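You operate a simulated robot arm through the tools that you are given. There is no shell and no other tool. Be economical: measure what you need, move in short steps, check, and stop when the job is done.

You are at the controls of a simulated robot arm. One attempt, no reset.

Task
Switch the press off and stand the teal length back in its cup.
Fine: green switch off first, press valve closed, force dial to 0, then draw the slide out. Set down upright: teal length.
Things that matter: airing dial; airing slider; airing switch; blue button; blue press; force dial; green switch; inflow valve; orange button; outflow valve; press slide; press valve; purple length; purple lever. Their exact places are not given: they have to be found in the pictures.

The check looks at the end state, three seconds after you hand in, the way a careful person would. Anything else that was tipped, shoved, dropped, spilled or broken makes it a failure.

Robot
A 7-joint arm with a two-finger parallel gripper on a trunk, on a base that drives. Base frame: it is fixed to the floor where the robot stands at the start and does not move with it; the origin is under the middle of the robot, x ahead of it, y to its left, z up. Units: m, degrees, N and s.
With the tool pointing down near the work surface it reaches from about 0.26 to 0.7 m from the robot's upright axis, wherever it stands. Its first joint turns from -166.0 to 166.0 degrees. Places, roughly: airing dial [0.5, 2.8, 0.9]; airing slider [0.8, 2.6, 0.9]; airing switch [0.4, 2.8, 0.9]; blue button [0.3, -0.5, 0.9]; blue press [0.5, -0.2, 1]; force dial [0.7, 0, 0.9]; green switch [0.5, 0, 0.9]; inflow valve [0.5, 0.5, 0.9]; orange button [0.3, -0.1, 0.9]; outflow valve [0.6, 0.5, 0.9]; press slide [0.6, -0.3, 0.9]; press valve [0.6, -0.4, 0.9]; purple length (3x3x11 cm) [0.4, -0.7, 0.9]; purple lever [0.4, 2.4, 1]; second cup of the stand [0.4, -0.6, 0.8]; shaker dial [0.4, 0.2, 0.9]. Payload 3.43 kg.
The tool frame sits at the grasp point between the pads (the TCP): z along the fingers, y along the line on which they close. The tips reach 0.03 m beyond it. Largest opening 0.094 m; finger width 0.028, thickness 0.01; the body of the gripper, 0.05 by 0.096 m, starts 0.055 m behind the TCP.
Orientation is told as [roll, pitch, yaw] about the base's x, y, z axes, in that order, counted from this pose: with the fingers straight down and closing along the base's y, the tool's x points along the base's -x, its y along +y and its z along -z.

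Tools
- The arm moves only by the tool jog_arm. Its arguments are lists of equal length, an entry for each row: "rotation": the turn, a rotation vector about the base's x, y, z in units of 60 degrees (1.0 is 60 degrees), a list of three; "travel": the shift along the base's x, y, z in units of 250 mm (1.0 is 250 mm), a list of three; "claw": the opening, from 0 (shut) to 1 (fully open). In form: {"rotation": [[rx, ry, rz], ...], "travel": [[tx, ty, tz], ...], "claw": [claw, ...]}. A call has 1 to 8 rows; each row is the pose to reach, as a shift and turn from the pose commanded when the call began. A call with a number of a shift or a turn outside -1 to 1 is refused whole. Rows are played at 5 a second. More than 0.05 m and 8.6 degrees between two rows, or a gripper value outside its range, and nothing of the call is played. Where a pose cannot be reached the arm comes as near as it can. A force on the tool above 90 N (or 10 N above the force at the start of the call, whichever is more), or a blocked arm, ends the call early, and 0.2 s more pass. The fingers move at their own pace (about 0.108 m/s each) and stop on an object; they squeeze with about 22 N. The grip force told is the motor's: it shows also when the fingers shut on nothing. Time passes only in rows, and 0.2 s behind the last, so rows that repeat a pose let the fingers close. The reply holds the time, the measured pose of the TCP, the force on the tool along the base axes, the opening and the grip force, in the units named above and with some noise, with the torque about the TCP (base axes, N m) and any sound that the robot's microphone picked up.
- Cameras (640 x 400 px; columns grow to the right, rows downward): "scene" is now at [0.3719, -0.055, 1.3351]; the picture's right is [-0.00, -0.17, -0.99], its down [-0.36, -0.92, 0.16] and it looks along [-0.93, 0.36, -0.06] (base axes); focal length 214 px, centre (320, 200). "wrist" rides on the gripper at [0.076, 0.014, -0.102] in the tool frame; the picture's right is [-0.18, 0.98, 0.00], its down [-0.75, -0.14, -0.64] and it looks along [-0.63, -0.12, 0.77] (tool axes); focal length 243 px, centre (320, 200).
- capture(camera): a new picture of that camera. No time passes.
- lift_body(by): slides the trunk up (or, below 0, down) by that many m; the arm and the scene camera ride with it, the base frame stays. It gives what a move gives, with no picture.
- drive_base(legs): drives the robot by 1 to 6 legs, each [ahead, left, turn to the left] in m, m and degrees, along the robot's own axes; the way and the turn of a leg run together, so that a leg with both is an arc; at most 1.5 m and 180 degrees a leg. The arm and the cameras ride along, it lands a little off, and it stops where it bumps. It gives what a move gives.
- aim_head(pan, tilt): turns the head with the scene camera to pan (to the left, within 80 degrees either way) and tilt (down, from -29 to 69), counted from straight ahead of the robot. It gives what a move gives.
- locate(camera, pixels): there is no depth. For up to 12 entries [column, row, z] of the newest picture of that camera ("zoom" is the newest enlarged one), the place [x, y] in the base frame at which the ray of that pixel passes the height z, good to about 0.003 m, but the place of the scene camera against the robot may be out by one fixed shift of up to 0.025 m in any direction. No time passes.
- inspect(camera, box): a new picture of the part [left, top, right, bottom] of that camera's present view, enlarged. No time passes.
- close_job(): hands the job in; it is judged then, once.

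Keep the steps short. Do not move on a guess: measure, check each grasp and each placing, and mend mistakes. In all there are 80 turns and 68 pictures (those below and enlarged ones count). Leave the gripper open and the arm clear of the work at the hand-in unless told otherwise, and finish with a single line.

The tools are called by a JSON object that holds its "fn" and its "kwargs". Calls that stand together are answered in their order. jog_arm: Moves the arm, as the interface text tells. Its arguments: {"type":"object","properties":{"rotation":{"type":"array","items":{"type":"array","items":{"type":"number"}}},"travel":{"type":"array","items":{"type":"array","items":{"type":"number"}}},"claw":{"type":"array","items":{"type":"number"}}},"required":["rotation","travel","claw"]} The other tools are called the same way: lift_body (by) slides the trunk up or down; drive_base (legs) drives the base; aim_head (pan, tilt) turns the head that bears the scene camera; capture (camera) takes a picture; locate (camera, pixels) gives the place at which the rays of pixels pass given heights; inspect (camera, box) takes an enlarged picture of a part of a camera's view; close_job () hands the job in.

At the start:

```text
clock: 0.0
position: [0.3852, -0.1063, 1.2183]
tcp_rot: [-0.1, 0.0, 0.0]
contact_force: [0.5, 0.3, -0.1]
ft_torque: [0.04, -0.01, 0.02]
opening: 0.094
gripper_force: 0.0
trunk travel left (down, up): [-0.275, 0.315]
robot x, y, heading: [-0.0023, 0.0027, 0.1]
head pan, tilt: [80.2, 68.8]
```

scene: 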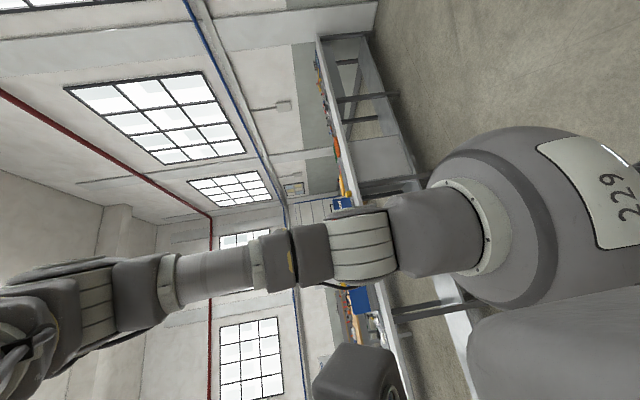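
wrist: 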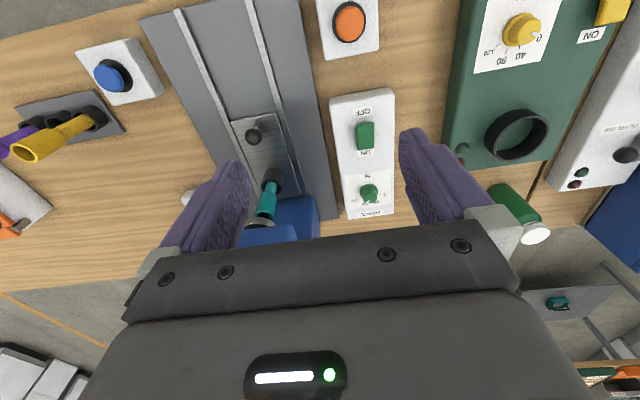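

The wrist view shows the press bench: a slide with the teal piece near the press, the green switch and a green dial. I'll aim the head forward and down for an overview.

{"fn": "aim_head", "kwargs": {"pan": 0, "tilt": 50}}

{"fn": "capture", "kwargs": {"camera": "scene"}}

{"fn": "inspect", "kwargs": {"camera": "wrist", "box": [140, 0, 460, 240]}}

```text
clock: 1.5
position: [0.3851, -0.1061, 1.2183]
tcp_rot: [-0.1, 0.0, 0.1]
contact_force: [0.0, 0.0, 0.7]
ft_torque: [0.01, 0.02, 0.03]
opening: 0.0938
gripper_force: 0.1
trunk travel left (down, up): [-0.275, 0.315]
robot x, y, heading: [-0.0011, -0.0013, 0.2]
head pan, tilt: [0.0, 50.0]
```

```text
65 pictures are left
```

scene: 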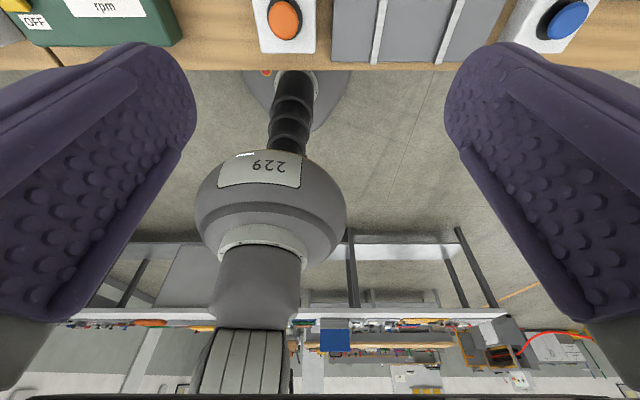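

```text
1.67 times, centred on (300, 120) of wrist
```

zoom: 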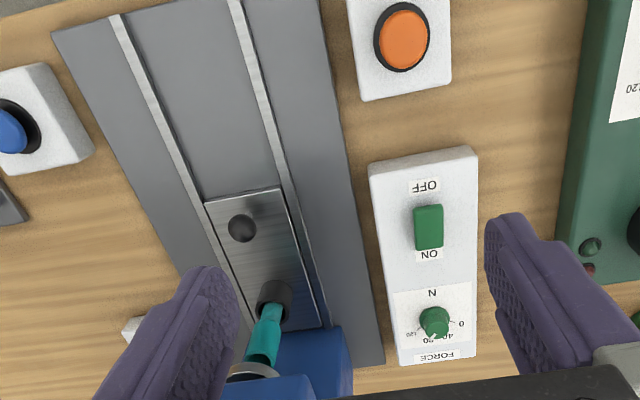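

The scene view looks down and backward past the fingers. I'll tilt the head up to look ahead.

{"fn": "aim_head", "kwargs": {"pan": 0, "tilt": 0}}

{"fn": "capture", "kwargs": {"camera": "scene"}}

{"fn": "locate", "kwargs": {"camera": "scene", "pixels": [[320, 200, 0.9], [320, 100, 0.9], [100, 200, 0.9]]}}

```text
clock: 2.7
position: [0.3841, -0.1065, 1.2179]
tcp_rot: [0.0, 0.0, 0.0]
contact_force: [-0.3, 0.5, 0.3]
ft_torque: [-0.01, -0.05, -0.01]
opening: 0.0942
gripper_force: 0.0
trunk travel left (down, up): [-0.275, 0.315]
robot x, y, heading: [-0.0002, 0.003, 0.2]
head pan, tilt: [0.0, 0.0]
```

```text
63 pictures are left
```

scene: 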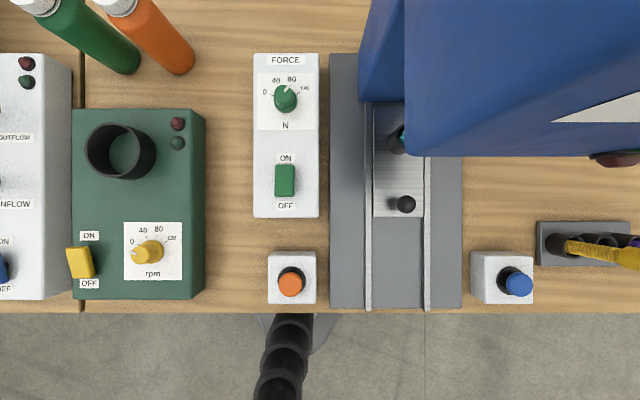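

```text
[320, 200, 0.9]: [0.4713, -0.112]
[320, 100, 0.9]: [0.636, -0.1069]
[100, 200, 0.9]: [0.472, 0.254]
```

At tilt 0 this is a good overhead view: force dial at (285,98), green switch at (285,180), slide knob at (405,204), all partly under the blue press head. Next I'll look to the right for the valve and the stand.

{"fn": "aim_head", "kwargs": {"pan": -60, "tilt": 0}}

{"fn": "capture", "kwargs": {"camera": "scene"}}

{"fn": "capture", "kwargs": {"camera": "wrist"}}

```text
clock: 4.0
position: [0.3845, -0.1075, 1.2172]
tcp_rot: [0.0, 0.0, 0.1]
contact_force: [-0.5, 0.2, -1.1]
ft_torque: [0.02, -0.04, 0.01]
opening: 0.094
gripper_force: 0.0
trunk travel left (down, up): [-0.275, 0.315]
robot x, y, heading: [-0.0046, -0.0009, -0.0]
head pan, tilt: [-60.0, 0.0]
```

```text
62 pictures are left
```

scene: 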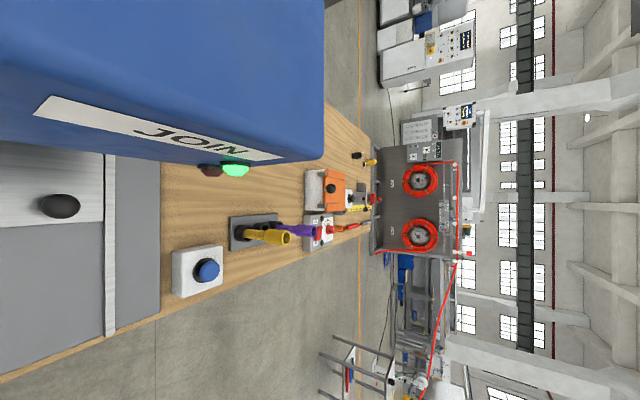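

```text
61 pictures are left
```

wrist: 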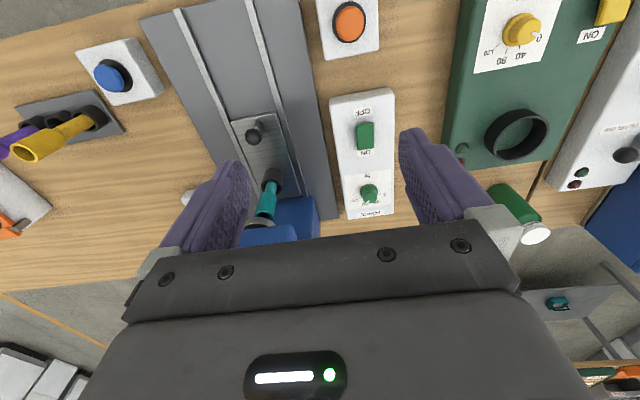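

The press lamp at (235,170) is green, so it's running. I'll raise the trunk for clearance and drive 0.2 m to the right, so that all the controls and the stand are in reach.

{"fn": "lift_body", "kwargs": {"by": 0.2}}

{"fn": "drive_base", "kwargs": {"legs": [[0, -0.22, 0]]}}

{"fn": "aim_head", "kwargs": {"pan": 0, "tilt": 0}}

{"fn": "capture", "kwargs": {"camera": "scene"}}

{"fn": "capture", "kwargs": {"camera": "wrist"}}

```text
clock: 6.2
position: [0.3855, -0.1075, 1.4184]
tcp_rot: [0.0, 0.0, 0.1]
contact_force: [-0.4, -0.7, -0.6]
ft_torque: [-0.03, 0.01, 0.0]
opening: 0.0939
gripper_force: 0.0
trunk travel left (down, up): [-0.475, 0.115]
robot x, y, heading: [-0.0011, 0.0006, 0.1]
head pan, tilt: [-60.0, 0.0]
```

```text
clock: 7.9
position: [0.3843, -0.328, 1.4181]
tcp_rot: [0.1, 0.0, 0.0]
contact_force: [-0.5, 0.3, -1.0]
ft_torque: [0.05, -0.01, 0.0]
opening: 0.0941
gripper_force: 0.0
trunk travel left (down, up): [-0.475, 0.115]
robot x, y, heading: [-0.001, -0.219, -0.1]
head pan, tilt: [-60.0, 0.0]
```

```text
clock: 9.2
position: [0.3844, -0.3273, 1.4179]
tcp_rot: [0.0, 0.0, 0.0]
contact_force: [0.7, -0.2, 0.6]
ft_torque: [0.03, 0.0, -0.04]
opening: 0.094
gripper_force: 0.1
trunk travel left (down, up): [-0.475, 0.115]
robot x, y, heading: [0.0014, -0.2172, 0.0]
head pan, tilt: [0.0, 0.0]
```

```text
60 pictures are left
```

scene: 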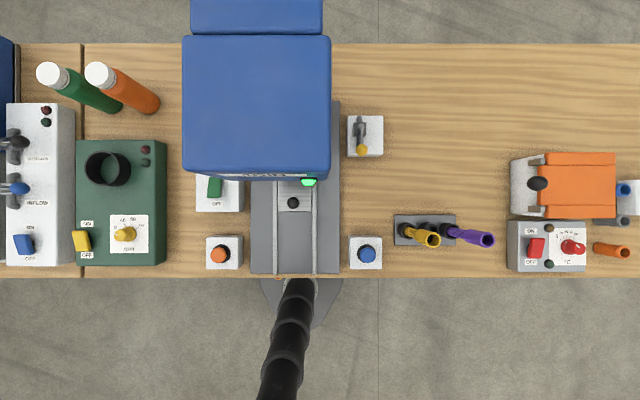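

```text
59 pictures are left
```

wrist: 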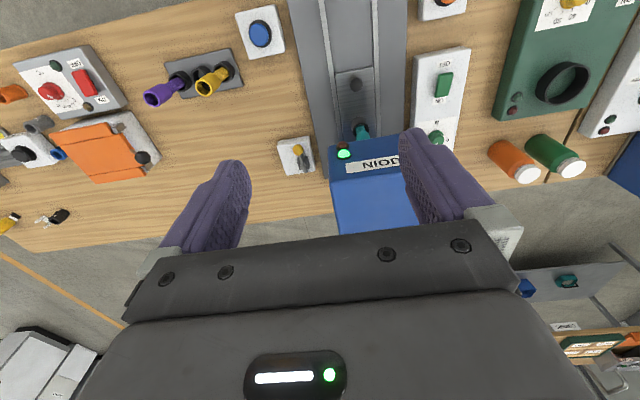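

I see the press valve at (361,136) and the stand at (425,230) with the yellow and purple lengths. I'll enlarge the valve, stand and other areas.

{"fn": "inspect", "kwargs": {"camera": "scene", "box": [340, 100, 500, 260]}}

{"fn": "locate", "kwargs": {"camera": "scene", "pixels": [[361, 136, 0.85], [361, 152, 0.88], [360, 120, 0.88], [215, 187, 0.87], [292, 203, 0.87], [408, 231, 0.85], [425, 230, 0.85], [446, 231, 0.85]]}}

{"fn": "inspect", "kwargs": {"camera": "scene", "box": [0, 90, 80, 270]}}

{"fn": "inspect", "kwargs": {"camera": "wrist", "box": [130, 20, 330, 190]}}

```text
2.50 times, centred on (420, 180) of scene
```

zoom: 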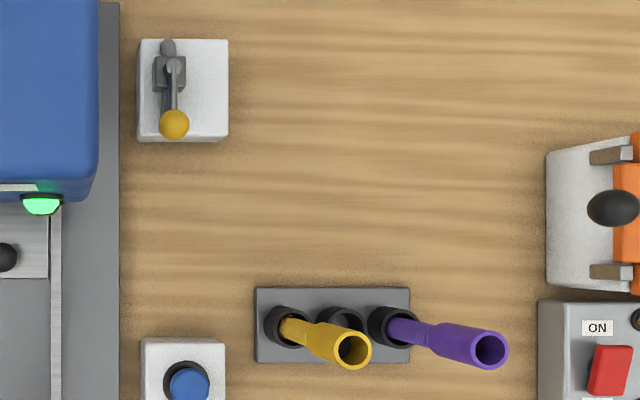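

```text
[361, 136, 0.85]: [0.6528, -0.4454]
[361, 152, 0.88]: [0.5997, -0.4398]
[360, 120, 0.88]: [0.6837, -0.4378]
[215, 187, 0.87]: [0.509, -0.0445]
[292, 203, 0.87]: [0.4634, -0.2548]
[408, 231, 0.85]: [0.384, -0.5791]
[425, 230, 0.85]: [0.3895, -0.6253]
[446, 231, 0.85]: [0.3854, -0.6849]
```

```text
2.22 times, centred on (40, 180) of scene
```

zoom: 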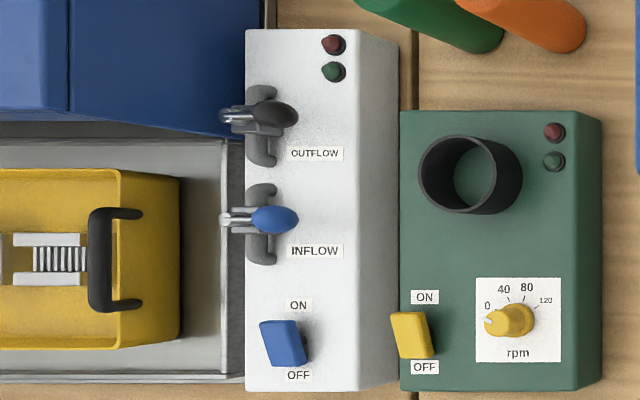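

```text
2.35 times, centred on (230, 105) of wrist
```

zoom: 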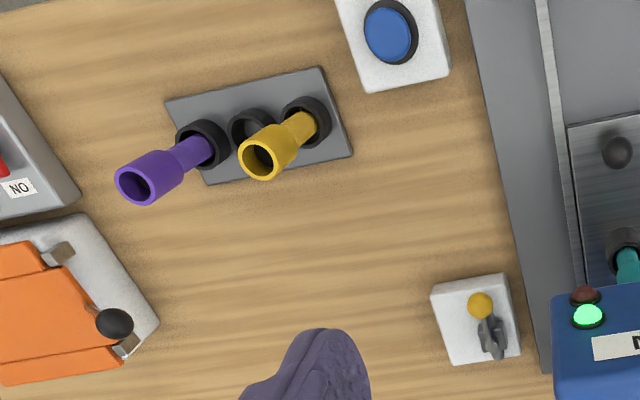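

The valve handle lies in line with its pipe (open), knob toward the robot; the inflow and outflow handles lie across theirs (closed). The middle cup is the empty one. I'll shift the arm left toward the green switch, staying high.

{"fn": "jog_arm", "kwargs": {"rotation": [[0, 0, 0], [0, 0, 0], [0, 0, 0], [0, 0, 0], [0, 0, 0], [0, 0, 0], [0, 0, 0]], "travel": [[0, 0.18, 0], [0, 0.36, 0], [0, 0.54, 0], [0, 0.7, 0], [0, 0.85, 0], [0, 1, 0], [0, 1, 0]], "claw": [0, 0, 0, 0, 0, 0, 0]}}

{"fn": "lift_body", "kwargs": {"by": -0.2}}

{"fn": "capture", "kwargs": {"camera": "wrist"}}

{"fn": "capture", "kwargs": {"camera": "scene"}}

```text
clock: 10.8
position: [0.3845, -0.0769, 1.4181]
tcp_rot: [0.0, 0.0, 0.1]
contact_force: [-0.1, -0.4, 0.8]
ft_torque: [0.01, 0.0, 0.02]
opening: 0.0
gripper_force: 22.6
trunk travel left (down, up): [-0.475, 0.115]
robot x, y, heading: [0.0033, -0.2207, 0.2]
head pan, tilt: [0.0, 0.0]
```

```text
clock: 12.9
position: [0.3846, -0.076, 1.2169]
tcp_rot: [0.0, 0.0, 0.0]
contact_force: [0.4, -0.5, 0.4]
ft_torque: [-0.01, 0.0, 0.02]
opening: 0.0
gripper_force: 22.0
trunk travel left (down, up): [-0.275, 0.315]
robot x, y, heading: [0.0012, -0.2169, 0.2]
head pan, tilt: [0.0, 0.0]
```

```text
55 pictures are left
```

wrist: 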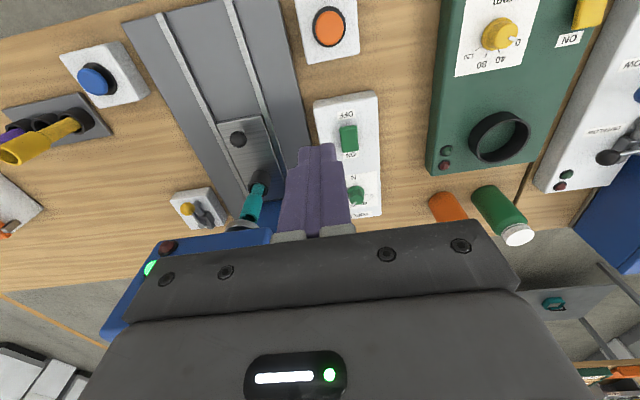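

```text
54 pictures are left
```

scene: 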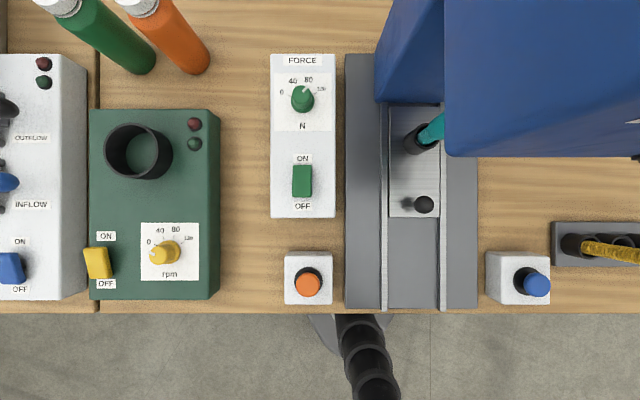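

I'll measure the switch, dial, slide knob and teal piece in both cameras.

{"fn": "locate", "kwargs": {"camera": "wrist", "pixels": [[348, 138, 0.9], [348, 138, 0.86], [356, 196, 0.9], [356, 196, 0.86], [238, 139, 0.9], [238, 139, 0.86], [320, 110, 0.85], [376, 92, 0.85]]}}

{"fn": "locate", "kwargs": {"camera": "scene", "pixels": [[302, 181, 0.9], [302, 181, 0.86], [302, 99, 0.9], [302, 99, 0.86], [424, 204, 0.9], [424, 204, 0.86], [270, 217, 0.85], [335, 217, 0.85]]}}

{"fn": "inspect", "kwargs": {"camera": "scene", "box": [240, 40, 480, 220]}}

```text
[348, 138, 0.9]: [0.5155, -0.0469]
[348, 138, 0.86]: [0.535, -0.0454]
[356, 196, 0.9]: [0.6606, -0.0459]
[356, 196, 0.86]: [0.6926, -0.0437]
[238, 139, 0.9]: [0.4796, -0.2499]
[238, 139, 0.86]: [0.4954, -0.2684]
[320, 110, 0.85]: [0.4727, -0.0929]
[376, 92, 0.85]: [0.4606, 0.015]
```

```text
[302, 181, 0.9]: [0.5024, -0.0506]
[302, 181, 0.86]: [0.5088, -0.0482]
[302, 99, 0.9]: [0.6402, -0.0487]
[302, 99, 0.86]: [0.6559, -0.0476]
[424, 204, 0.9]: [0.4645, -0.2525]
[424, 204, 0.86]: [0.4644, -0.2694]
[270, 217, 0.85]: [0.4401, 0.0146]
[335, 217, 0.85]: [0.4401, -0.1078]
```

```text
2.22 times, centred on (360, 130) of scene
```

zoom: 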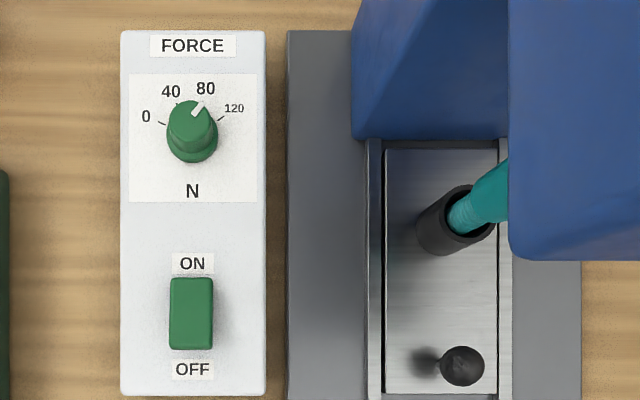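

I'll move above the switch and lower, to get a second wrist view for its height.

{"fn": "jog_arm", "kwargs": {"rotation": [[0, 0, 0], [0, 0, 0], [0, 0, 0], [0, 0, 0], [0, 0, 0]], "travel": [[0, 0.05, -0.17], [0, 0.1, -0.34], [0, 0.11, -0.5], [0, 0.11, -0.64], [0, 0.11, -0.64]], "claw": [0, 0, 0, 0, 0]}}

{"fn": "capture", "kwargs": {"camera": "wrist"}}

```text
clock: 14.1
position: [0.3844, -0.048, 1.0573]
tcp_rot: [0.0, 0.0, 0.0]
contact_force: [1.0, 0.3, -1.3]
ft_torque: [-0.01, 0.0, -0.01]
opening: 0.0001
gripper_force: 22.1
trunk travel left (down, up): [-0.275, 0.315]
robot x, y, heading: [-0.0018, -0.2199, -0.1]
head pan, tilt: [0.0, 0.0]
```

```text
52 pictures are left
```

wrist: 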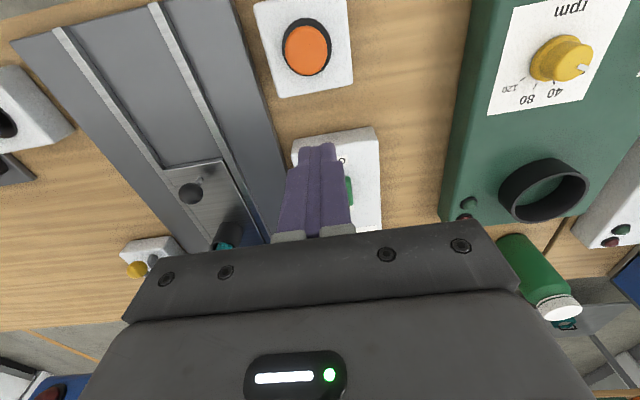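

{"fn": "locate", "kwargs": {"camera": "wrist", "pixels": [[378, 126, 0.85], [378, 126, 0.88], [378, 126, 0.91], [192, 190, 0.85], [192, 190, 0.88], [192, 190, 0.91], [349, 190, 0.85], [349, 190, 0.88], [349, 190, 0.91]]}}

{"fn": "inspect", "kwargs": {"camera": "wrist", "box": [260, 110, 420, 240]}}

```text
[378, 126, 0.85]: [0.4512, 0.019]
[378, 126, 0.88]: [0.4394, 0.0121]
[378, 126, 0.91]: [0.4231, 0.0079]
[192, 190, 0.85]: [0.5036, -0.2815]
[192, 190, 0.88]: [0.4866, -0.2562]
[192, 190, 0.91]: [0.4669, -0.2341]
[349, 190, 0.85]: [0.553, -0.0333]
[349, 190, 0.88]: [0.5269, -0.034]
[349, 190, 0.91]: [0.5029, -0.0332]
```

```text
3.08 times, centred on (340, 175) of wrist
```

zoom: 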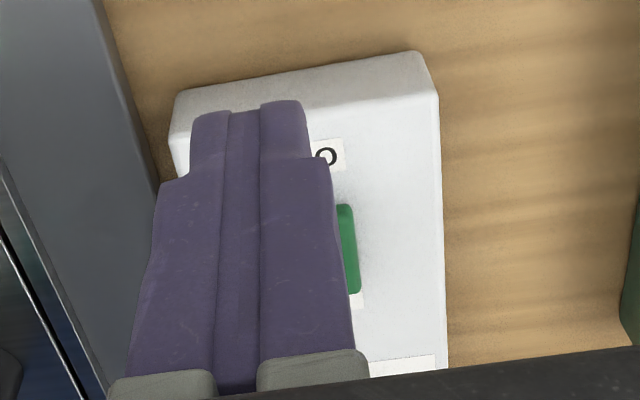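

The slide knob is at about (0.49,-0.262,0.873) and the rocker centre near (0.53,-0.047). The OFF end is nearer the robot, at x≈0.51. I'll move over that end and come down to just above it.

{"fn": "jog_arm", "kwargs": {"rotation": [[0, 0, 0], [0, 0, 0], [0, 0, 0], [0, 0, 0], [0, 0, 0], [0, 0, 0]], "travel": [[0.17, 0, 0], [0.34, 0, 0], [0.5, 0, 0], [0.5, 0, -0.19], [0.5, 0, -0.38], [0.5, 0, -0.44]], "claw": [0, 0, 0, 0, 0, 0]}}

{"fn": "capture", "kwargs": {"camera": "wrist"}}

{"fn": "capture", "kwargs": {"camera": "scene"}}

```text
clock: 15.5
position: [0.5095, -0.048, 0.9486]
tcp_rot: [0.0, 0.0, 0.0]
contact_force: [0.5, -0.2, 0.2]
ft_torque: [0.02, 0.04, 0.03]
opening: 0.0
gripper_force: 21.9
trunk travel left (down, up): [-0.275, 0.315]
robot x, y, heading: [-0.0013, -0.2178, -0.2]
head pan, tilt: [0.0, 0.0]
```

```text
50 pictures are left
```

wrist: 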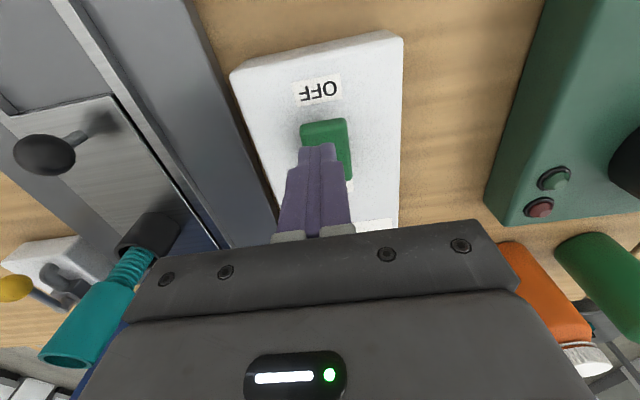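

```text
49 pictures are left
```

scene: 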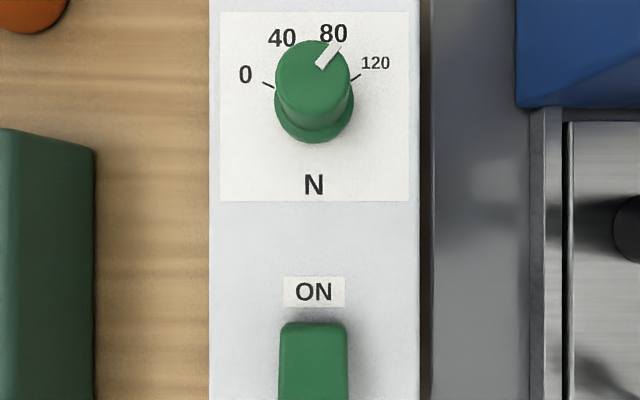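

{"fn": "locate", "kwargs": {"camera": "wrist", "pixels": [[323, 123, 0.84], [323, 123, 0.86], [323, 123, 0.88], [318, 145, 0.919], [350, 182, 0.86]]}}

{"fn": "aim_head", "kwargs": {"pan": 0, "tilt": 45}}

{"fn": "capture", "kwargs": {"camera": "scene"}}

```text
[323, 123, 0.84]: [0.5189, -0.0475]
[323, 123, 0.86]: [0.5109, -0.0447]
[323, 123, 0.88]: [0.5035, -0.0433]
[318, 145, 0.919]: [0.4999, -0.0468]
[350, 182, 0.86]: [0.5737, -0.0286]
```

```text
clock: 16.6
position: [0.5086, -0.0486, 0.9486]
tcp_rot: [0.0, 0.0, -0.1]
contact_force: [-1.1, 0.2, 0.2]
ft_torque: [0.03, 0.0, 0.0]
opening: 0.0
gripper_force: 21.8
trunk travel left (down, up): [-0.275, 0.315]
robot x, y, heading: [0.0003, -0.2191, -0.0]
head pan, tilt: [0.0, 45.0]
```

```text
48 pictures are left
```

scene: 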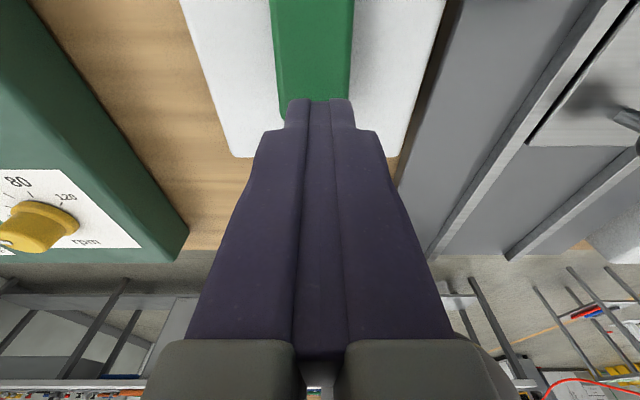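

The fingertips are centred over the rocker's OFF end. I'll press down in small steps and watch the force.

{"fn": "jog_arm", "kwargs": {"rotation": [[0, 0, 0], [0, 0, 0], [0, 0, 0], [0, 0, 0], [0, 0, 0], [0, 0, 0]], "travel": [[0, 0, -0.04], [0, 0, -0.08], [0, 0, -0.1], [0, 0, -0.12], [0, 0, -0.14], [0, 0, -0.15]], "claw": [0, 0, 0, 0, 0, 0]}}

{"fn": "capture", "kwargs": {"camera": "scene"}}

```text
clock: 18.2
position: [0.5094, -0.049, 0.9199]
tcp_rot: [0.4, -0.8, 0.1]
contact_force: [-18.1, -7.3, 59.4]
ft_torque: [-0.3, -0.22, 0.08]
opening: 0.0
gripper_force: 21.9
trunk travel left (down, up): [-0.275, 0.315]
robot x, y, heading: [-0.0015, -0.2173, -0.2]
head pan, tilt: [0.0, 45.0]
stopped in row 6: the force on the tool passed its limit at 93 N (the readings are from after the stop); the commanded pose is now the measured one
```

```text
47 pictures are left
```

scene: 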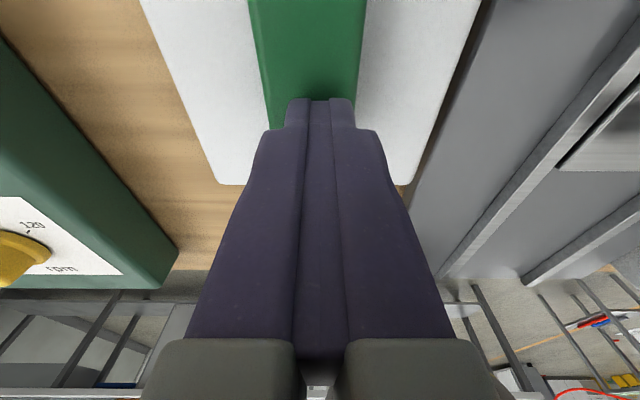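

Contact came at tip height about 0.89, with no click reported. I'll raise the arm and check the rocker.

{"fn": "jog_arm", "kwargs": {"rotation": [[0, 0, 0], [0, 0, 0], [0, 0, 0]], "travel": [[0, 0, 0.12], [-0.15, 0, 0.3], [-0.25, 0, 0.4]], "claw": [0, 0, 0]}}

{"fn": "aim_head", "kwargs": {"pan": 0, "tilt": 0}}

{"fn": "capture", "kwargs": {"camera": "scene"}}

{"fn": "capture", "kwargs": {"camera": "wrist"}}

```text
refused: row 2 steps farther than a row can; nothing moved
```

```text
clock: 19.3
position: [0.5074, -0.0494, 0.9188]
tcp_rot: [0.2, -0.9, 0.0]
contact_force: [-27.9, -7.5, 73.2]
ft_torque: [-0.18, -0.22, -0.55]
opening: 0.0002
gripper_force: 21.6
trunk travel left (down, up): [-0.275, 0.315]
robot x, y, heading: [0.0013, -0.2202, 0.3]
head pan, tilt: [0.0, 0.0]
```

```text
46 pictures are left
```

scene: 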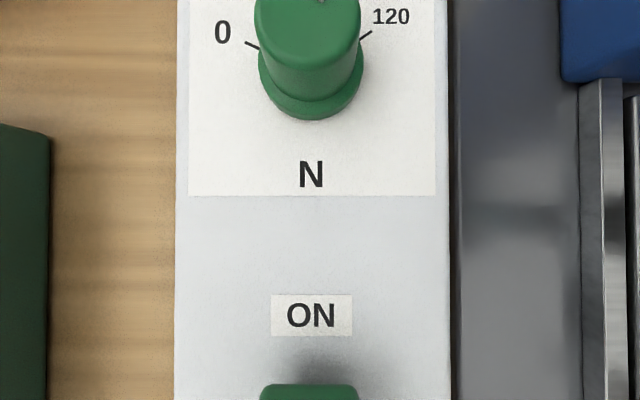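

```text
45 pictures are left
```

wrist: 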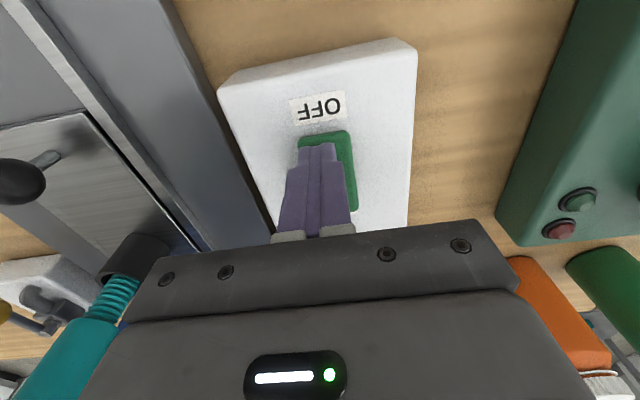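

{"fn": "jog_arm", "kwargs": {"rotation": [[0, 0, 0], [0, 0, 0], [0, 0, 0], [0, 0, 0], [0, 0, 0]], "travel": [[0, 0, 0.1], [-0.08, 0, 0.25], [-0.2, 0, 0.4], [-0.3, 0, 0.55], [-0.3, 0, 0.55]], "claw": [0, 0, 0, 0, 0]}}

{"fn": "capture", "kwargs": {"camera": "scene"}}

{"fn": "aim_head", "kwargs": {"pan": -60, "tilt": 0}}

{"fn": "capture", "kwargs": {"camera": "scene"}}

```text
clock: 20.5
position: [0.438, -0.0461, 1.0514]
tcp_rot: [0.1, -0.4, 0.0]
contact_force: [-0.6, -0.5, -0.6]
ft_torque: [0.04, -0.01, -0.01]
opening: 0.0001
gripper_force: 22.0
trunk travel left (down, up): [-0.275, 0.315]
robot x, y, heading: [0.0031, -0.2199, 0.1]
head pan, tilt: [0.0, 0.0]
```

```text
44 pictures are left
```

scene: 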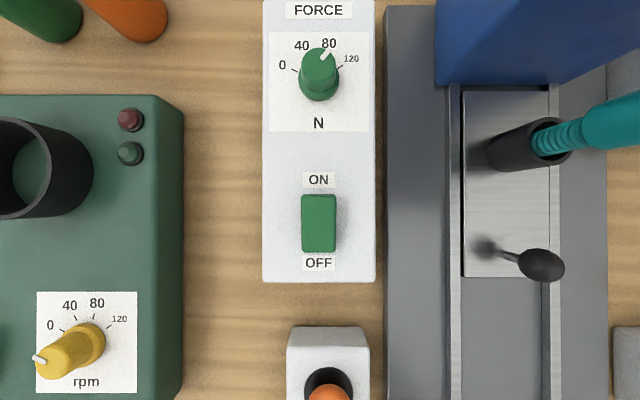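

```text
clock: 21.8
position: [0.4367, -0.0466, 1.0513]
tcp_rot: [0.2, -0.4, 0.0]
contact_force: [-0.3, 0.2, -0.2]
ft_torque: [-0.01, 0.01, 0.0]
opening: 0.0002
gripper_force: 22.3
trunk travel left (down, up): [-0.275, 0.315]
robot x, y, heading: [-0.0021, -0.219, -0.1]
head pan, tilt: [-60.0, 0.0]
```

```text
43 pictures are left
```

scene: 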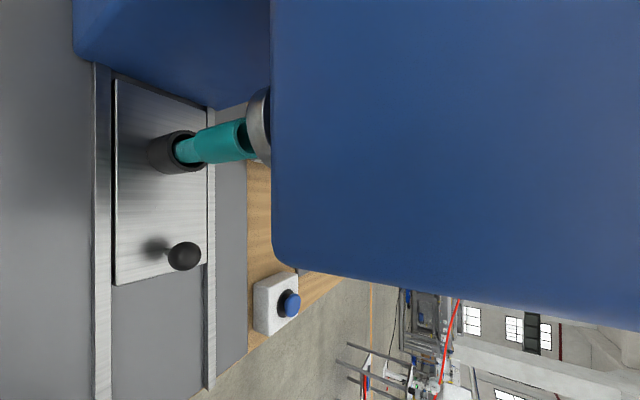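

I need to see the press lamps. I'll raise and back off, then view with the wrist camera on the way to the valve.

{"fn": "jog_arm", "kwargs": {"rotation": [[0, 0, 0], [0, 0, 0], [0, 0, 0], [0, 0, 0], [0, 0, 0], [0, 0, 0], [0, 0, 0], [0, 0, 0]], "travel": [[-0.1, 0, 0.15], [-0.2, 0, 0.3], [-0.3, 0, 0.45], [-0.3, -0.1, 0.6], [-0.3, -0.25, 0.7], [-0.3, -0.42, 0.75], [-0.3, -0.6, 0.75], [-0.3, -0.78, 0.75]], "claw": [0, 0, 0, 0, 0, 0, 0, 0]}}

{"fn": "capture", "kwargs": {"camera": "wrist"}}

```text
clock: 23.6
position: [0.3623, -0.2439, 1.24]
tcp_rot: [0.2, -0.5, 0.0]
contact_force: [1.3, 0.5, 0.1]
ft_torque: [-0.03, 0.0, 0.01]
opening: 0.0001
gripper_force: 21.8
trunk travel left (down, up): [-0.275, 0.315]
robot x, y, heading: [0.0003, -0.2196, 0.1]
head pan, tilt: [-60.0, 0.0]
```

```text
42 pictures are left
```

wrist: 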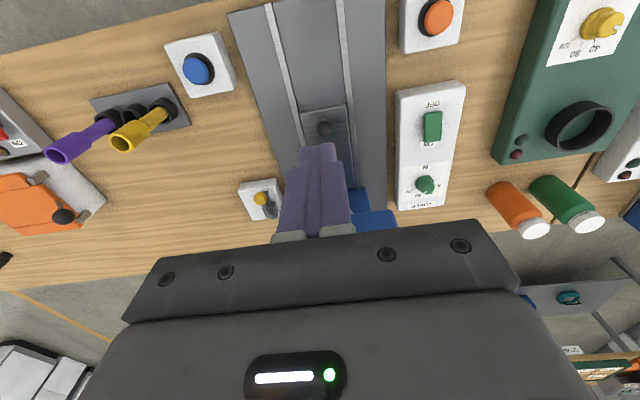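

The press is hidden behind the fingers. I'll continue toward the valve side and open the gripper so I can see past it.

{"fn": "jog_arm", "kwargs": {"rotation": [[0, 0, 0], [0, 0, 0], [0, 0, 0], [0, 0, 0], [0, 0.0, 0], [0, 0.008, 0]], "travel": [[0, -0.18, 0], [0, -0.36, 0], [0, -0.54, 0], [0, -0.7, 0], [0, -0.8, 0], [0, -0.8, 0]], "claw": [0, 0, 0, 0, 0, 0]}}

{"fn": "capture", "kwargs": {"camera": "wrist"}}

{"fn": "inspect", "kwargs": {"camera": "wrist", "box": [300, 60, 560, 230]}}

```text
clock: 25.0
position: [0.3626, -0.442, 1.2395]
tcp_rot: [0.2, -0.1, 0.0]
contact_force: [0.0, 0.1, -0.2]
ft_torque: [0.0, -0.01, -0.02]
opening: 0.0
gripper_force: 21.6
trunk travel left (down, up): [-0.275, 0.315]
robot x, y, heading: [-0.0024, -0.2217, -0.1]
head pan, tilt: [-60.0, 0.0]
```

```text
41 pictures are left
```

wrist: 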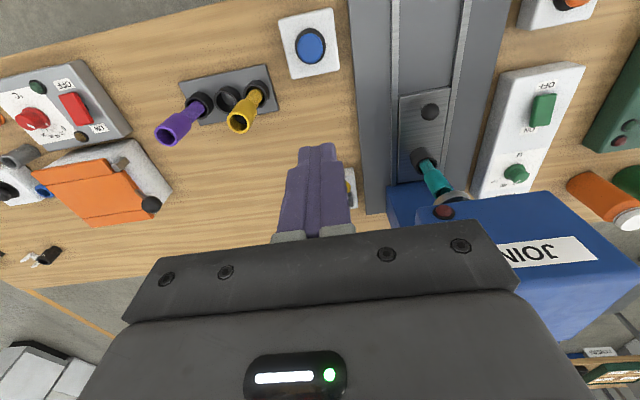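

```text
2.35 times, centred on (430, 145) of wrist
```

zoom: 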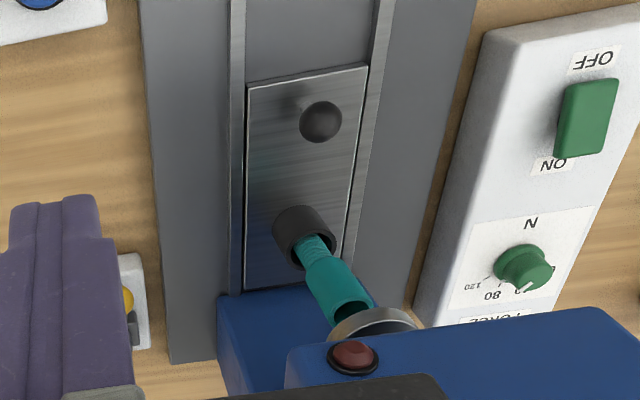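

The red lamp looks dull, but the green lamp is hidden. I'll turn the scene camera toward the press and look.

{"fn": "aim_head", "kwargs": {"pan": 30, "tilt": 0}}

{"fn": "capture", "kwargs": {"camera": "scene"}}

```text
clock: 26.6
position: [0.3626, -0.4433, 1.2394]
tcp_rot: [0.3, 0.0, 0.0]
contact_force: [0.1, 0.0, -0.3]
ft_torque: [0.0, 0.03, -0.01]
opening: 0.0
gripper_force: 21.6
trunk travel left (down, up): [-0.275, 0.315]
robot x, y, heading: [0.002, -0.2189, -0.1]
head pan, tilt: [30.0, 0.0]
```

```text
39 pictures are left
```

scene: 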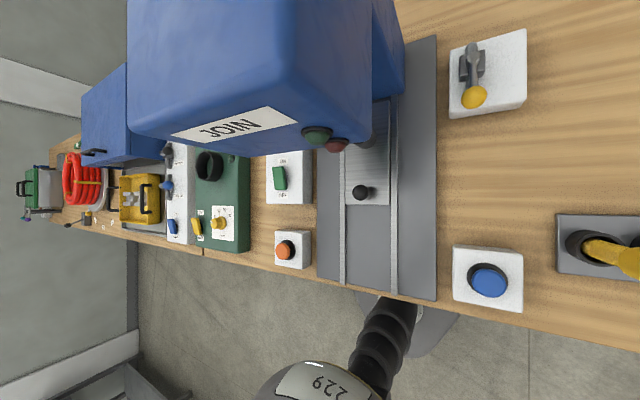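

Both press lamps are dark, so the switch is off. Next is the valve. I'll open the gripper and move in front of the valve at moderate height to measure it with the wrist camera.

{"fn": "jog_arm", "kwargs": {"rotation": [[0, 0, 0], [0, 0, 0], [0, 0, 0], [0, 0, 0], [0, 0.0, 0]], "travel": [[0.08, 0, -0.16], [0.16, -0.03, -0.32], [0.24, -0.03, -0.48], [0.32, -0.03, -0.6], [0.32, -0.03, -0.6]], "claw": [1, 1, 1, 1, 1]}}

{"fn": "capture", "kwargs": {"camera": "wrist"}}

{"fn": "aim_head", "kwargs": {"pan": 0, "tilt": 0}}

{"fn": "capture", "kwargs": {"camera": "scene"}}

```text
clock: 27.9
position: [0.4414, -0.4509, 1.0869]
tcp_rot: [0.3, 0.0, 0.0]
contact_force: [0.7, 0.2, 0.1]
ft_torque: [-0.02, 0.0, 0.01]
opening: 0.0939
gripper_force: 0.0
trunk travel left (down, up): [-0.275, 0.315]
robot x, y, heading: [0.0012, -0.2156, 0.2]
head pan, tilt: [30.0, 0.0]
```

```text
38 pictures are left
```

wrist: 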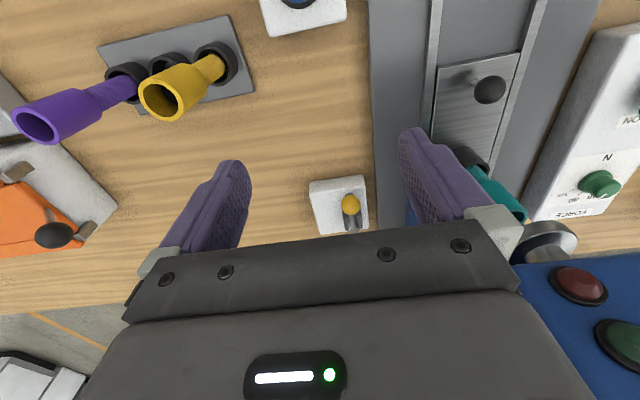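

```text
clock: 28.8
position: [0.4421, -0.4515, 1.0877]
tcp_rot: [0.1, -0.1, -0.1]
contact_force: [0.8, 0.5, -0.5]
ft_torque: [0.02, 0.02, -0.03]
opening: 0.0938
gripper_force: 0.0
trunk travel left (down, up): [-0.275, 0.315]
robot x, y, heading: [0.0021, -0.2186, 0.1]
head pan, tilt: [0.0, 0.0]
```

```text
37 pictures are left
```

scene: 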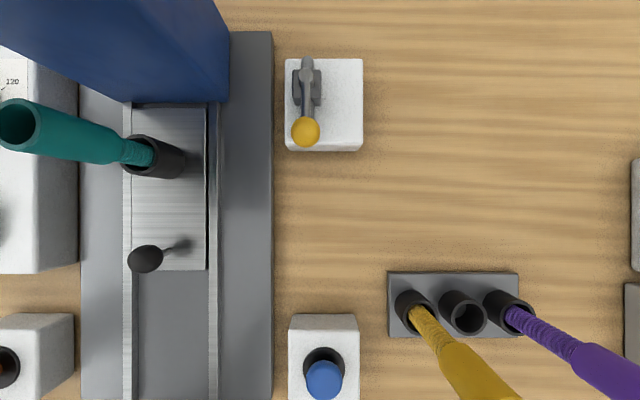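

{"fn": "locate", "kwargs": {"camera": "wrist", "pixels": [[350, 203, 0.86], [350, 203, 0.89], [350, 203, 0.92], [165, 66, 0.87], [165, 66, 0.85], [490, 90, 0.873]]}}

{"fn": "locate", "kwargs": {"camera": "scene", "pixels": [[306, 131, 0.86], [306, 131, 0.89], [306, 131, 0.92], [307, 68, 0.89], [286, 150, 0.85], [361, 150, 0.85], [462, 312, 0.87], [462, 312, 0.85], [147, 258, 0.873]]}}

{"fn": "inspect", "kwargs": {"camera": "wrist", "box": [290, 160, 390, 240]}}

```text
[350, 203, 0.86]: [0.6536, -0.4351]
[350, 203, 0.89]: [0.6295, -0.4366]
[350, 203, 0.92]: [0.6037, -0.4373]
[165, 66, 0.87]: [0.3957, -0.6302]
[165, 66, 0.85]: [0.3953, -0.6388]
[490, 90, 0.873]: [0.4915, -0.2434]
```

```text
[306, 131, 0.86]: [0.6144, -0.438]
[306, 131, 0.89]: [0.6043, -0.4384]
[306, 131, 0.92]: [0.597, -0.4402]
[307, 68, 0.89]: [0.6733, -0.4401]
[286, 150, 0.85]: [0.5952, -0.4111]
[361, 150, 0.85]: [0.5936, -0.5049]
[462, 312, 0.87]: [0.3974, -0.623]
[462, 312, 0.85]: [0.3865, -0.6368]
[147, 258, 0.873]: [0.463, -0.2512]
```

```text
5.00 times, centred on (340, 200) of wrist
```

zoom: 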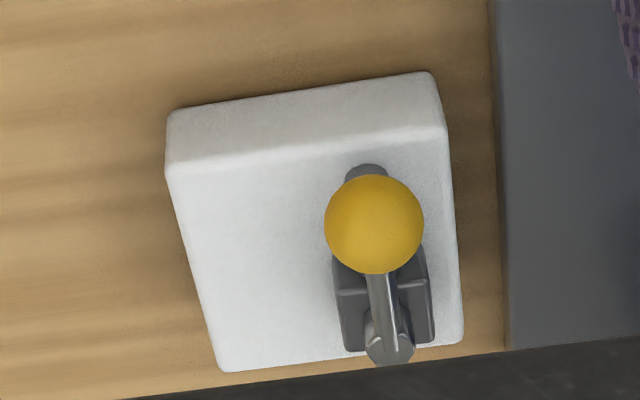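

The ball is at about (0.626,-0.438,0.893) and the pivot about 4.7 cm behind it. I'll straddle the ball with the fingers partly open and check before turning.

{"fn": "jog_arm", "kwargs": {"rotation": [[0, 0, 0], [0, 0, 0], [0, 0, 0], [0, 0, 0], [0, 0.0, 0], [0, 0, 0], [0, 0, 0]], "travel": [[0.18, 0.02, 0], [0.36, 0.05, 0], [0.54, 0.05, 0], [0.72, 0.05, -0.03], [0.736, 0.05, -0.2], [0.736, 0.05, -0.36], [0.736, 0.05, -0.48]], "claw": [0.5, 0.5, 0.5, 0.5, 0.5, 0.5, 0.5]}}

{"fn": "capture", "kwargs": {"camera": "wrist"}}

{"fn": "aim_head", "kwargs": {"pan": 0, "tilt": 45}}

{"fn": "capture", "kwargs": {"camera": "scene"}}

```text
clock: 30.4
position: [0.6265, -0.4379, 0.9675]
tcp_rot: [0.1, 0.0, 0.0]
contact_force: [0.2, -0.1, -0.1]
ft_torque: [-0.02, 0.0, 0.0]
opening: 0.0471
gripper_force: 0.1
trunk travel left (down, up): [-0.275, 0.315]
robot x, y, heading: [0.0005, -0.2186, 0.0]
head pan, tilt: [0.0, 0.0]
```

```text
35 pictures are left
```

wrist: 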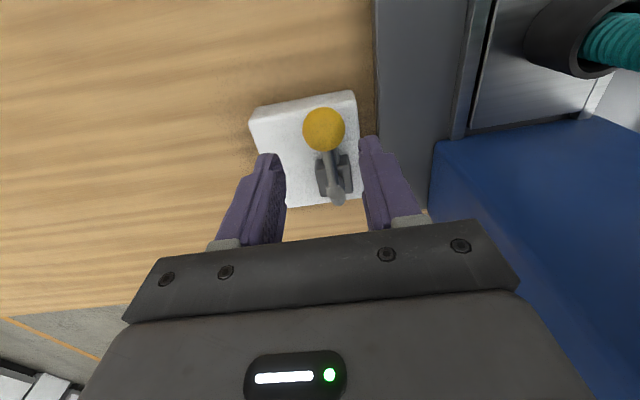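

```text
clock: 31.5
position: [0.6254, -0.4385, 0.9677]
tcp_rot: [0.2, -0.1, -0.1]
contact_force: [0.0, -0.1, -0.1]
ft_torque: [0.0, -0.01, -0.03]
opening: 0.0468
gripper_force: 0.0
trunk travel left (down, up): [-0.275, 0.315]
robot x, y, heading: [0.0017, -0.2218, 0.2]
head pan, tilt: [0.0, 45.0]
```

```text
34 pictures are left
```

scene: 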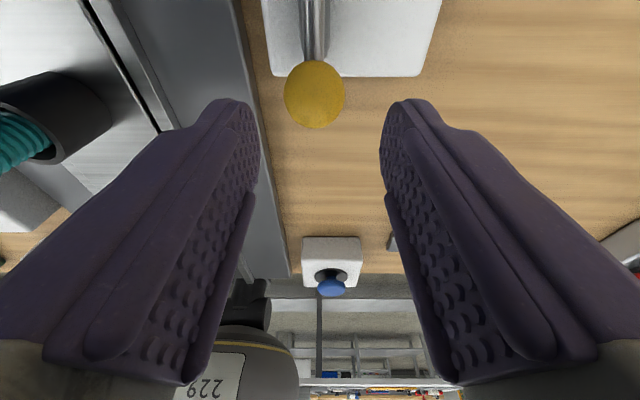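

{"fn": "locate", "kwargs": {"camera": "wrist", "pixels": [[323, 129, 0.88], [323, 129, 0.9], [323, 129, 0.92], [336, 196, 0.88], [336, 196, 0.9], [333, 172, 0.87], [255, 118, 0.85], [352, 95, 0.85]]}}

{"fn": "locate", "kwargs": {"camera": "scene", "pixels": [[314, 95, 0.88], [314, 95, 0.9], [314, 95, 0.92]]}}

```text
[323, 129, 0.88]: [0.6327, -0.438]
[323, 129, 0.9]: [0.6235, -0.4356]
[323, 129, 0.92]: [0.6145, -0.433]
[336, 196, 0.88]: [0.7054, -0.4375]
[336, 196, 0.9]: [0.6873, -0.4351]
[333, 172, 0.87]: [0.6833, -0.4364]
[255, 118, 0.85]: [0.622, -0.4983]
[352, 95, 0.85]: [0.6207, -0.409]
```

```text
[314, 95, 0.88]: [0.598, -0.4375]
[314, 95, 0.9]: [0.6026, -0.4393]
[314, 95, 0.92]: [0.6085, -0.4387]
```

The ball is at about (0.628,-0.437,0.888) and the pivot near x≈0.688, so the end of the arc would be at the edge of reach. I'll raise 8 cm and drive 0.18 m to the right for better reach.

{"fn": "jog_arm", "kwargs": {"rotation": [[0, 0, 0], [0, 0, 0], [0, 0, 0]], "travel": [[0, 0, 0.18], [0, 0, 0.36], [0, 0, 0.36]], "claw": [0.4, 0.4, 0.4]}}

{"fn": "drive_base", "kwargs": {"legs": [[0.0, -0.18, 0]]}}

```text
clock: 32.3
position: [0.6275, -0.438, 1.0599]
tcp_rot: [0.2, 0.1, 0.1]
contact_force: [0.0, -0.3, 0.1]
ft_torque: [-0.05, 0.0, 0.02]
opening: 0.0376
gripper_force: 0.0
trunk travel left (down, up): [-0.275, 0.315]
robot x, y, heading: [-0.0002, -0.2224, -0.2]
head pan, tilt: [0.0, 45.0]
```

```text
clock: 33.8
position: [0.6269, -0.622, 1.0591]
tcp_rot: [0.3, -0.1, -0.1]
contact_force: [0.1, 0.6, 0.2]
ft_torque: [0.05, 0.01, -0.02]
opening: 0.0377
gripper_force: 0.0
trunk travel left (down, up): [-0.275, 0.315]
robot x, y, heading: [0.0001, -0.4013, -0.1]
head pan, tilt: [0.0, 45.0]
```

I'll come back over the ball and descend to straddle it, tips at about 0.88.

{"fn": "jog_arm", "kwargs": {"rotation": [[0, 0, 0], [0, 0, 0], [0, 0, 0], [0, 0, 0], [0, 0, 0], [0, 0, 0], [0, 0, 0], [0, 0, 0]], "travel": [[0, 0.19, 0], [0, 0.38, 0], [0.01, 0.56, 0], [0.02, 0.74, 0], [0.02, 0.74, -0.19], [0.02, 0.74, -0.38], [0.02, 0.74, -0.52], [0.02, 0.74, -0.596]], "claw": [0.4, 0.4, 0.4, 0.4, 0.4, 0.4, 0.4, 0.4]}}

{"fn": "capture", "kwargs": {"camera": "scene"}}

{"fn": "capture", "kwargs": {"camera": "wrist"}}

```text
clock: 35.6
position: [0.6323, -0.4364, 0.9103]
tcp_rot: [0.1, 0.0, 0.0]
contact_force: [-0.3, 0.5, 1.4]
ft_torque: [-0.01, -0.01, 0.0]
opening: 0.0376
gripper_force: 0.1
trunk travel left (down, up): [-0.275, 0.315]
robot x, y, heading: [0.0006, -0.4017, 0.1]
head pan, tilt: [0.0, 45.0]
```

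```text
33 pictures are left
```

scene: 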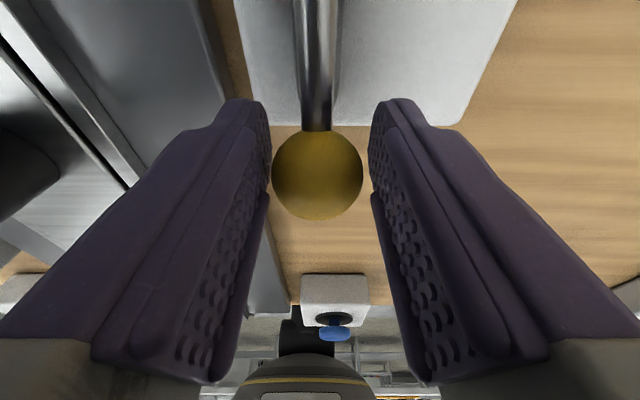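

```text
32 pictures are left
```

wrist: 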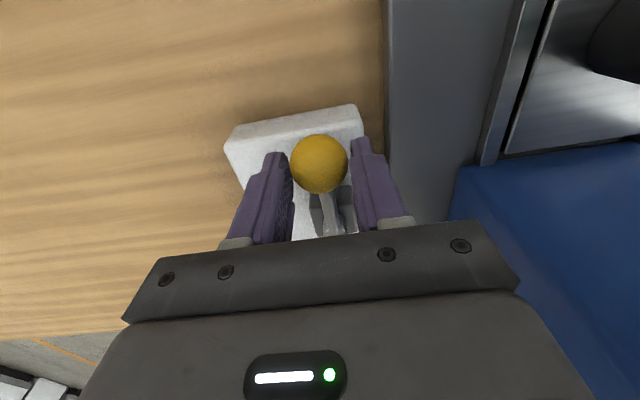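

The ball sits between the fingers. I'll turn the handle +56° about its pivot, with the tool turning along.

{"fn": "jog_arm", "kwargs": {"rotation": [[0, 0, 0.133], [0, 0, 0.267], [0, 0, 0.4], [0, 0, 0.533], [0, 0, 0.667], [0, 0, 0.8], [0, 0, 0.933]], "travel": [[0.002, -0.031, 0], [0.009, -0.062, 0], [0.019, -0.091, 0], [0.034, -0.119, 0], [0.052, -0.144, 0], [0.074, -0.166, 0], [0.099, -0.186, 0]], "claw": [0.36, 0.36, 0.36, 0.36, 0.36, 0.36, 0.36]}}

{"fn": "capture", "kwargs": {"camera": "scene"}}

```text
clock: 37.2
position: [0.6559, -0.483, 0.9108]
tcp_rot: [0.1, -0.1, 56.0]
contact_force: [0.3, 0.1, -0.5]
ft_torque: [-0.01, 0.01, 0.0]
opening: 0.0339
gripper_force: 0.1
trunk travel left (down, up): [-0.275, 0.315]
robot x, y, heading: [0.0038, -0.4042, 0.2]
head pan, tilt: [0.0, 45.0]
```

```text
31 pictures are left
```

scene: 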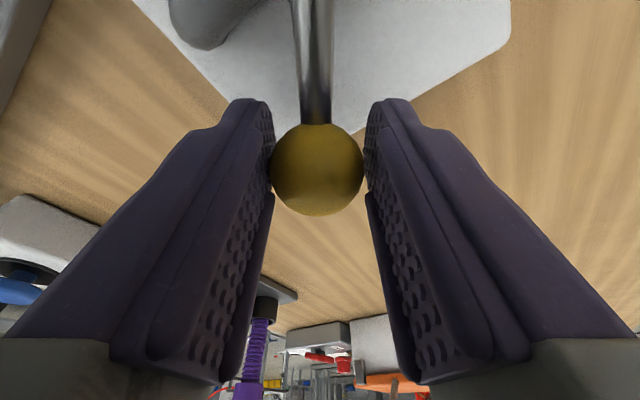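

The handle follows freely. I'll continue to about 95°.

{"fn": "jog_arm", "kwargs": {"rotation": [[0, 0, 0.133], [0, 0, 0.267], [0, 0, 0.4], [0, 0, 0.533], [0, 0, 0.65], [0, 0, 0.65]], "travel": [[0.027, -0.016, 0], [0.056, -0.028, 0], [0.086, -0.035, 0], [0.117, -0.038, 0], [0.141, -0.038, 0], [0.141, -0.038, 0]], "claw": [0.36, 0.36, 0.36, 0.36, 0.36, 0.36]}}

{"fn": "capture", "kwargs": {"camera": "scene"}}

```text
clock: 38.6
position: [0.6903, -0.4908, 0.9107]
tcp_rot: [0.3, 0.1, 95.0]
contact_force: [-10.0, 4.0, -0.7]
ft_torque: [0.05, 0.1, -0.14]
opening: 0.0393
gripper_force: 5.1
trunk travel left (down, up): [-0.275, 0.315]
robot x, y, heading: [-0.0017, -0.4006, 0.1]
head pan, tilt: [0.0, 45.0]
```

```text
30 pictures are left
```

scene: 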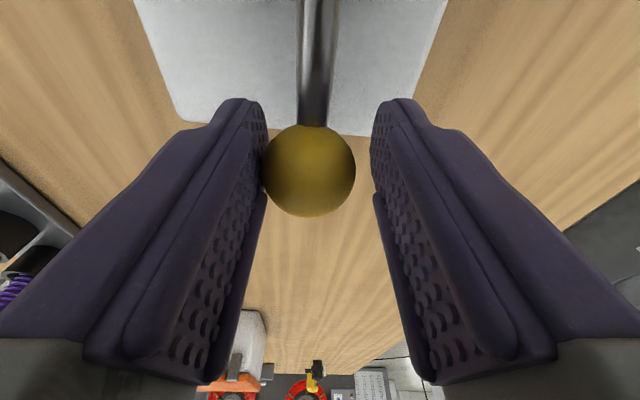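

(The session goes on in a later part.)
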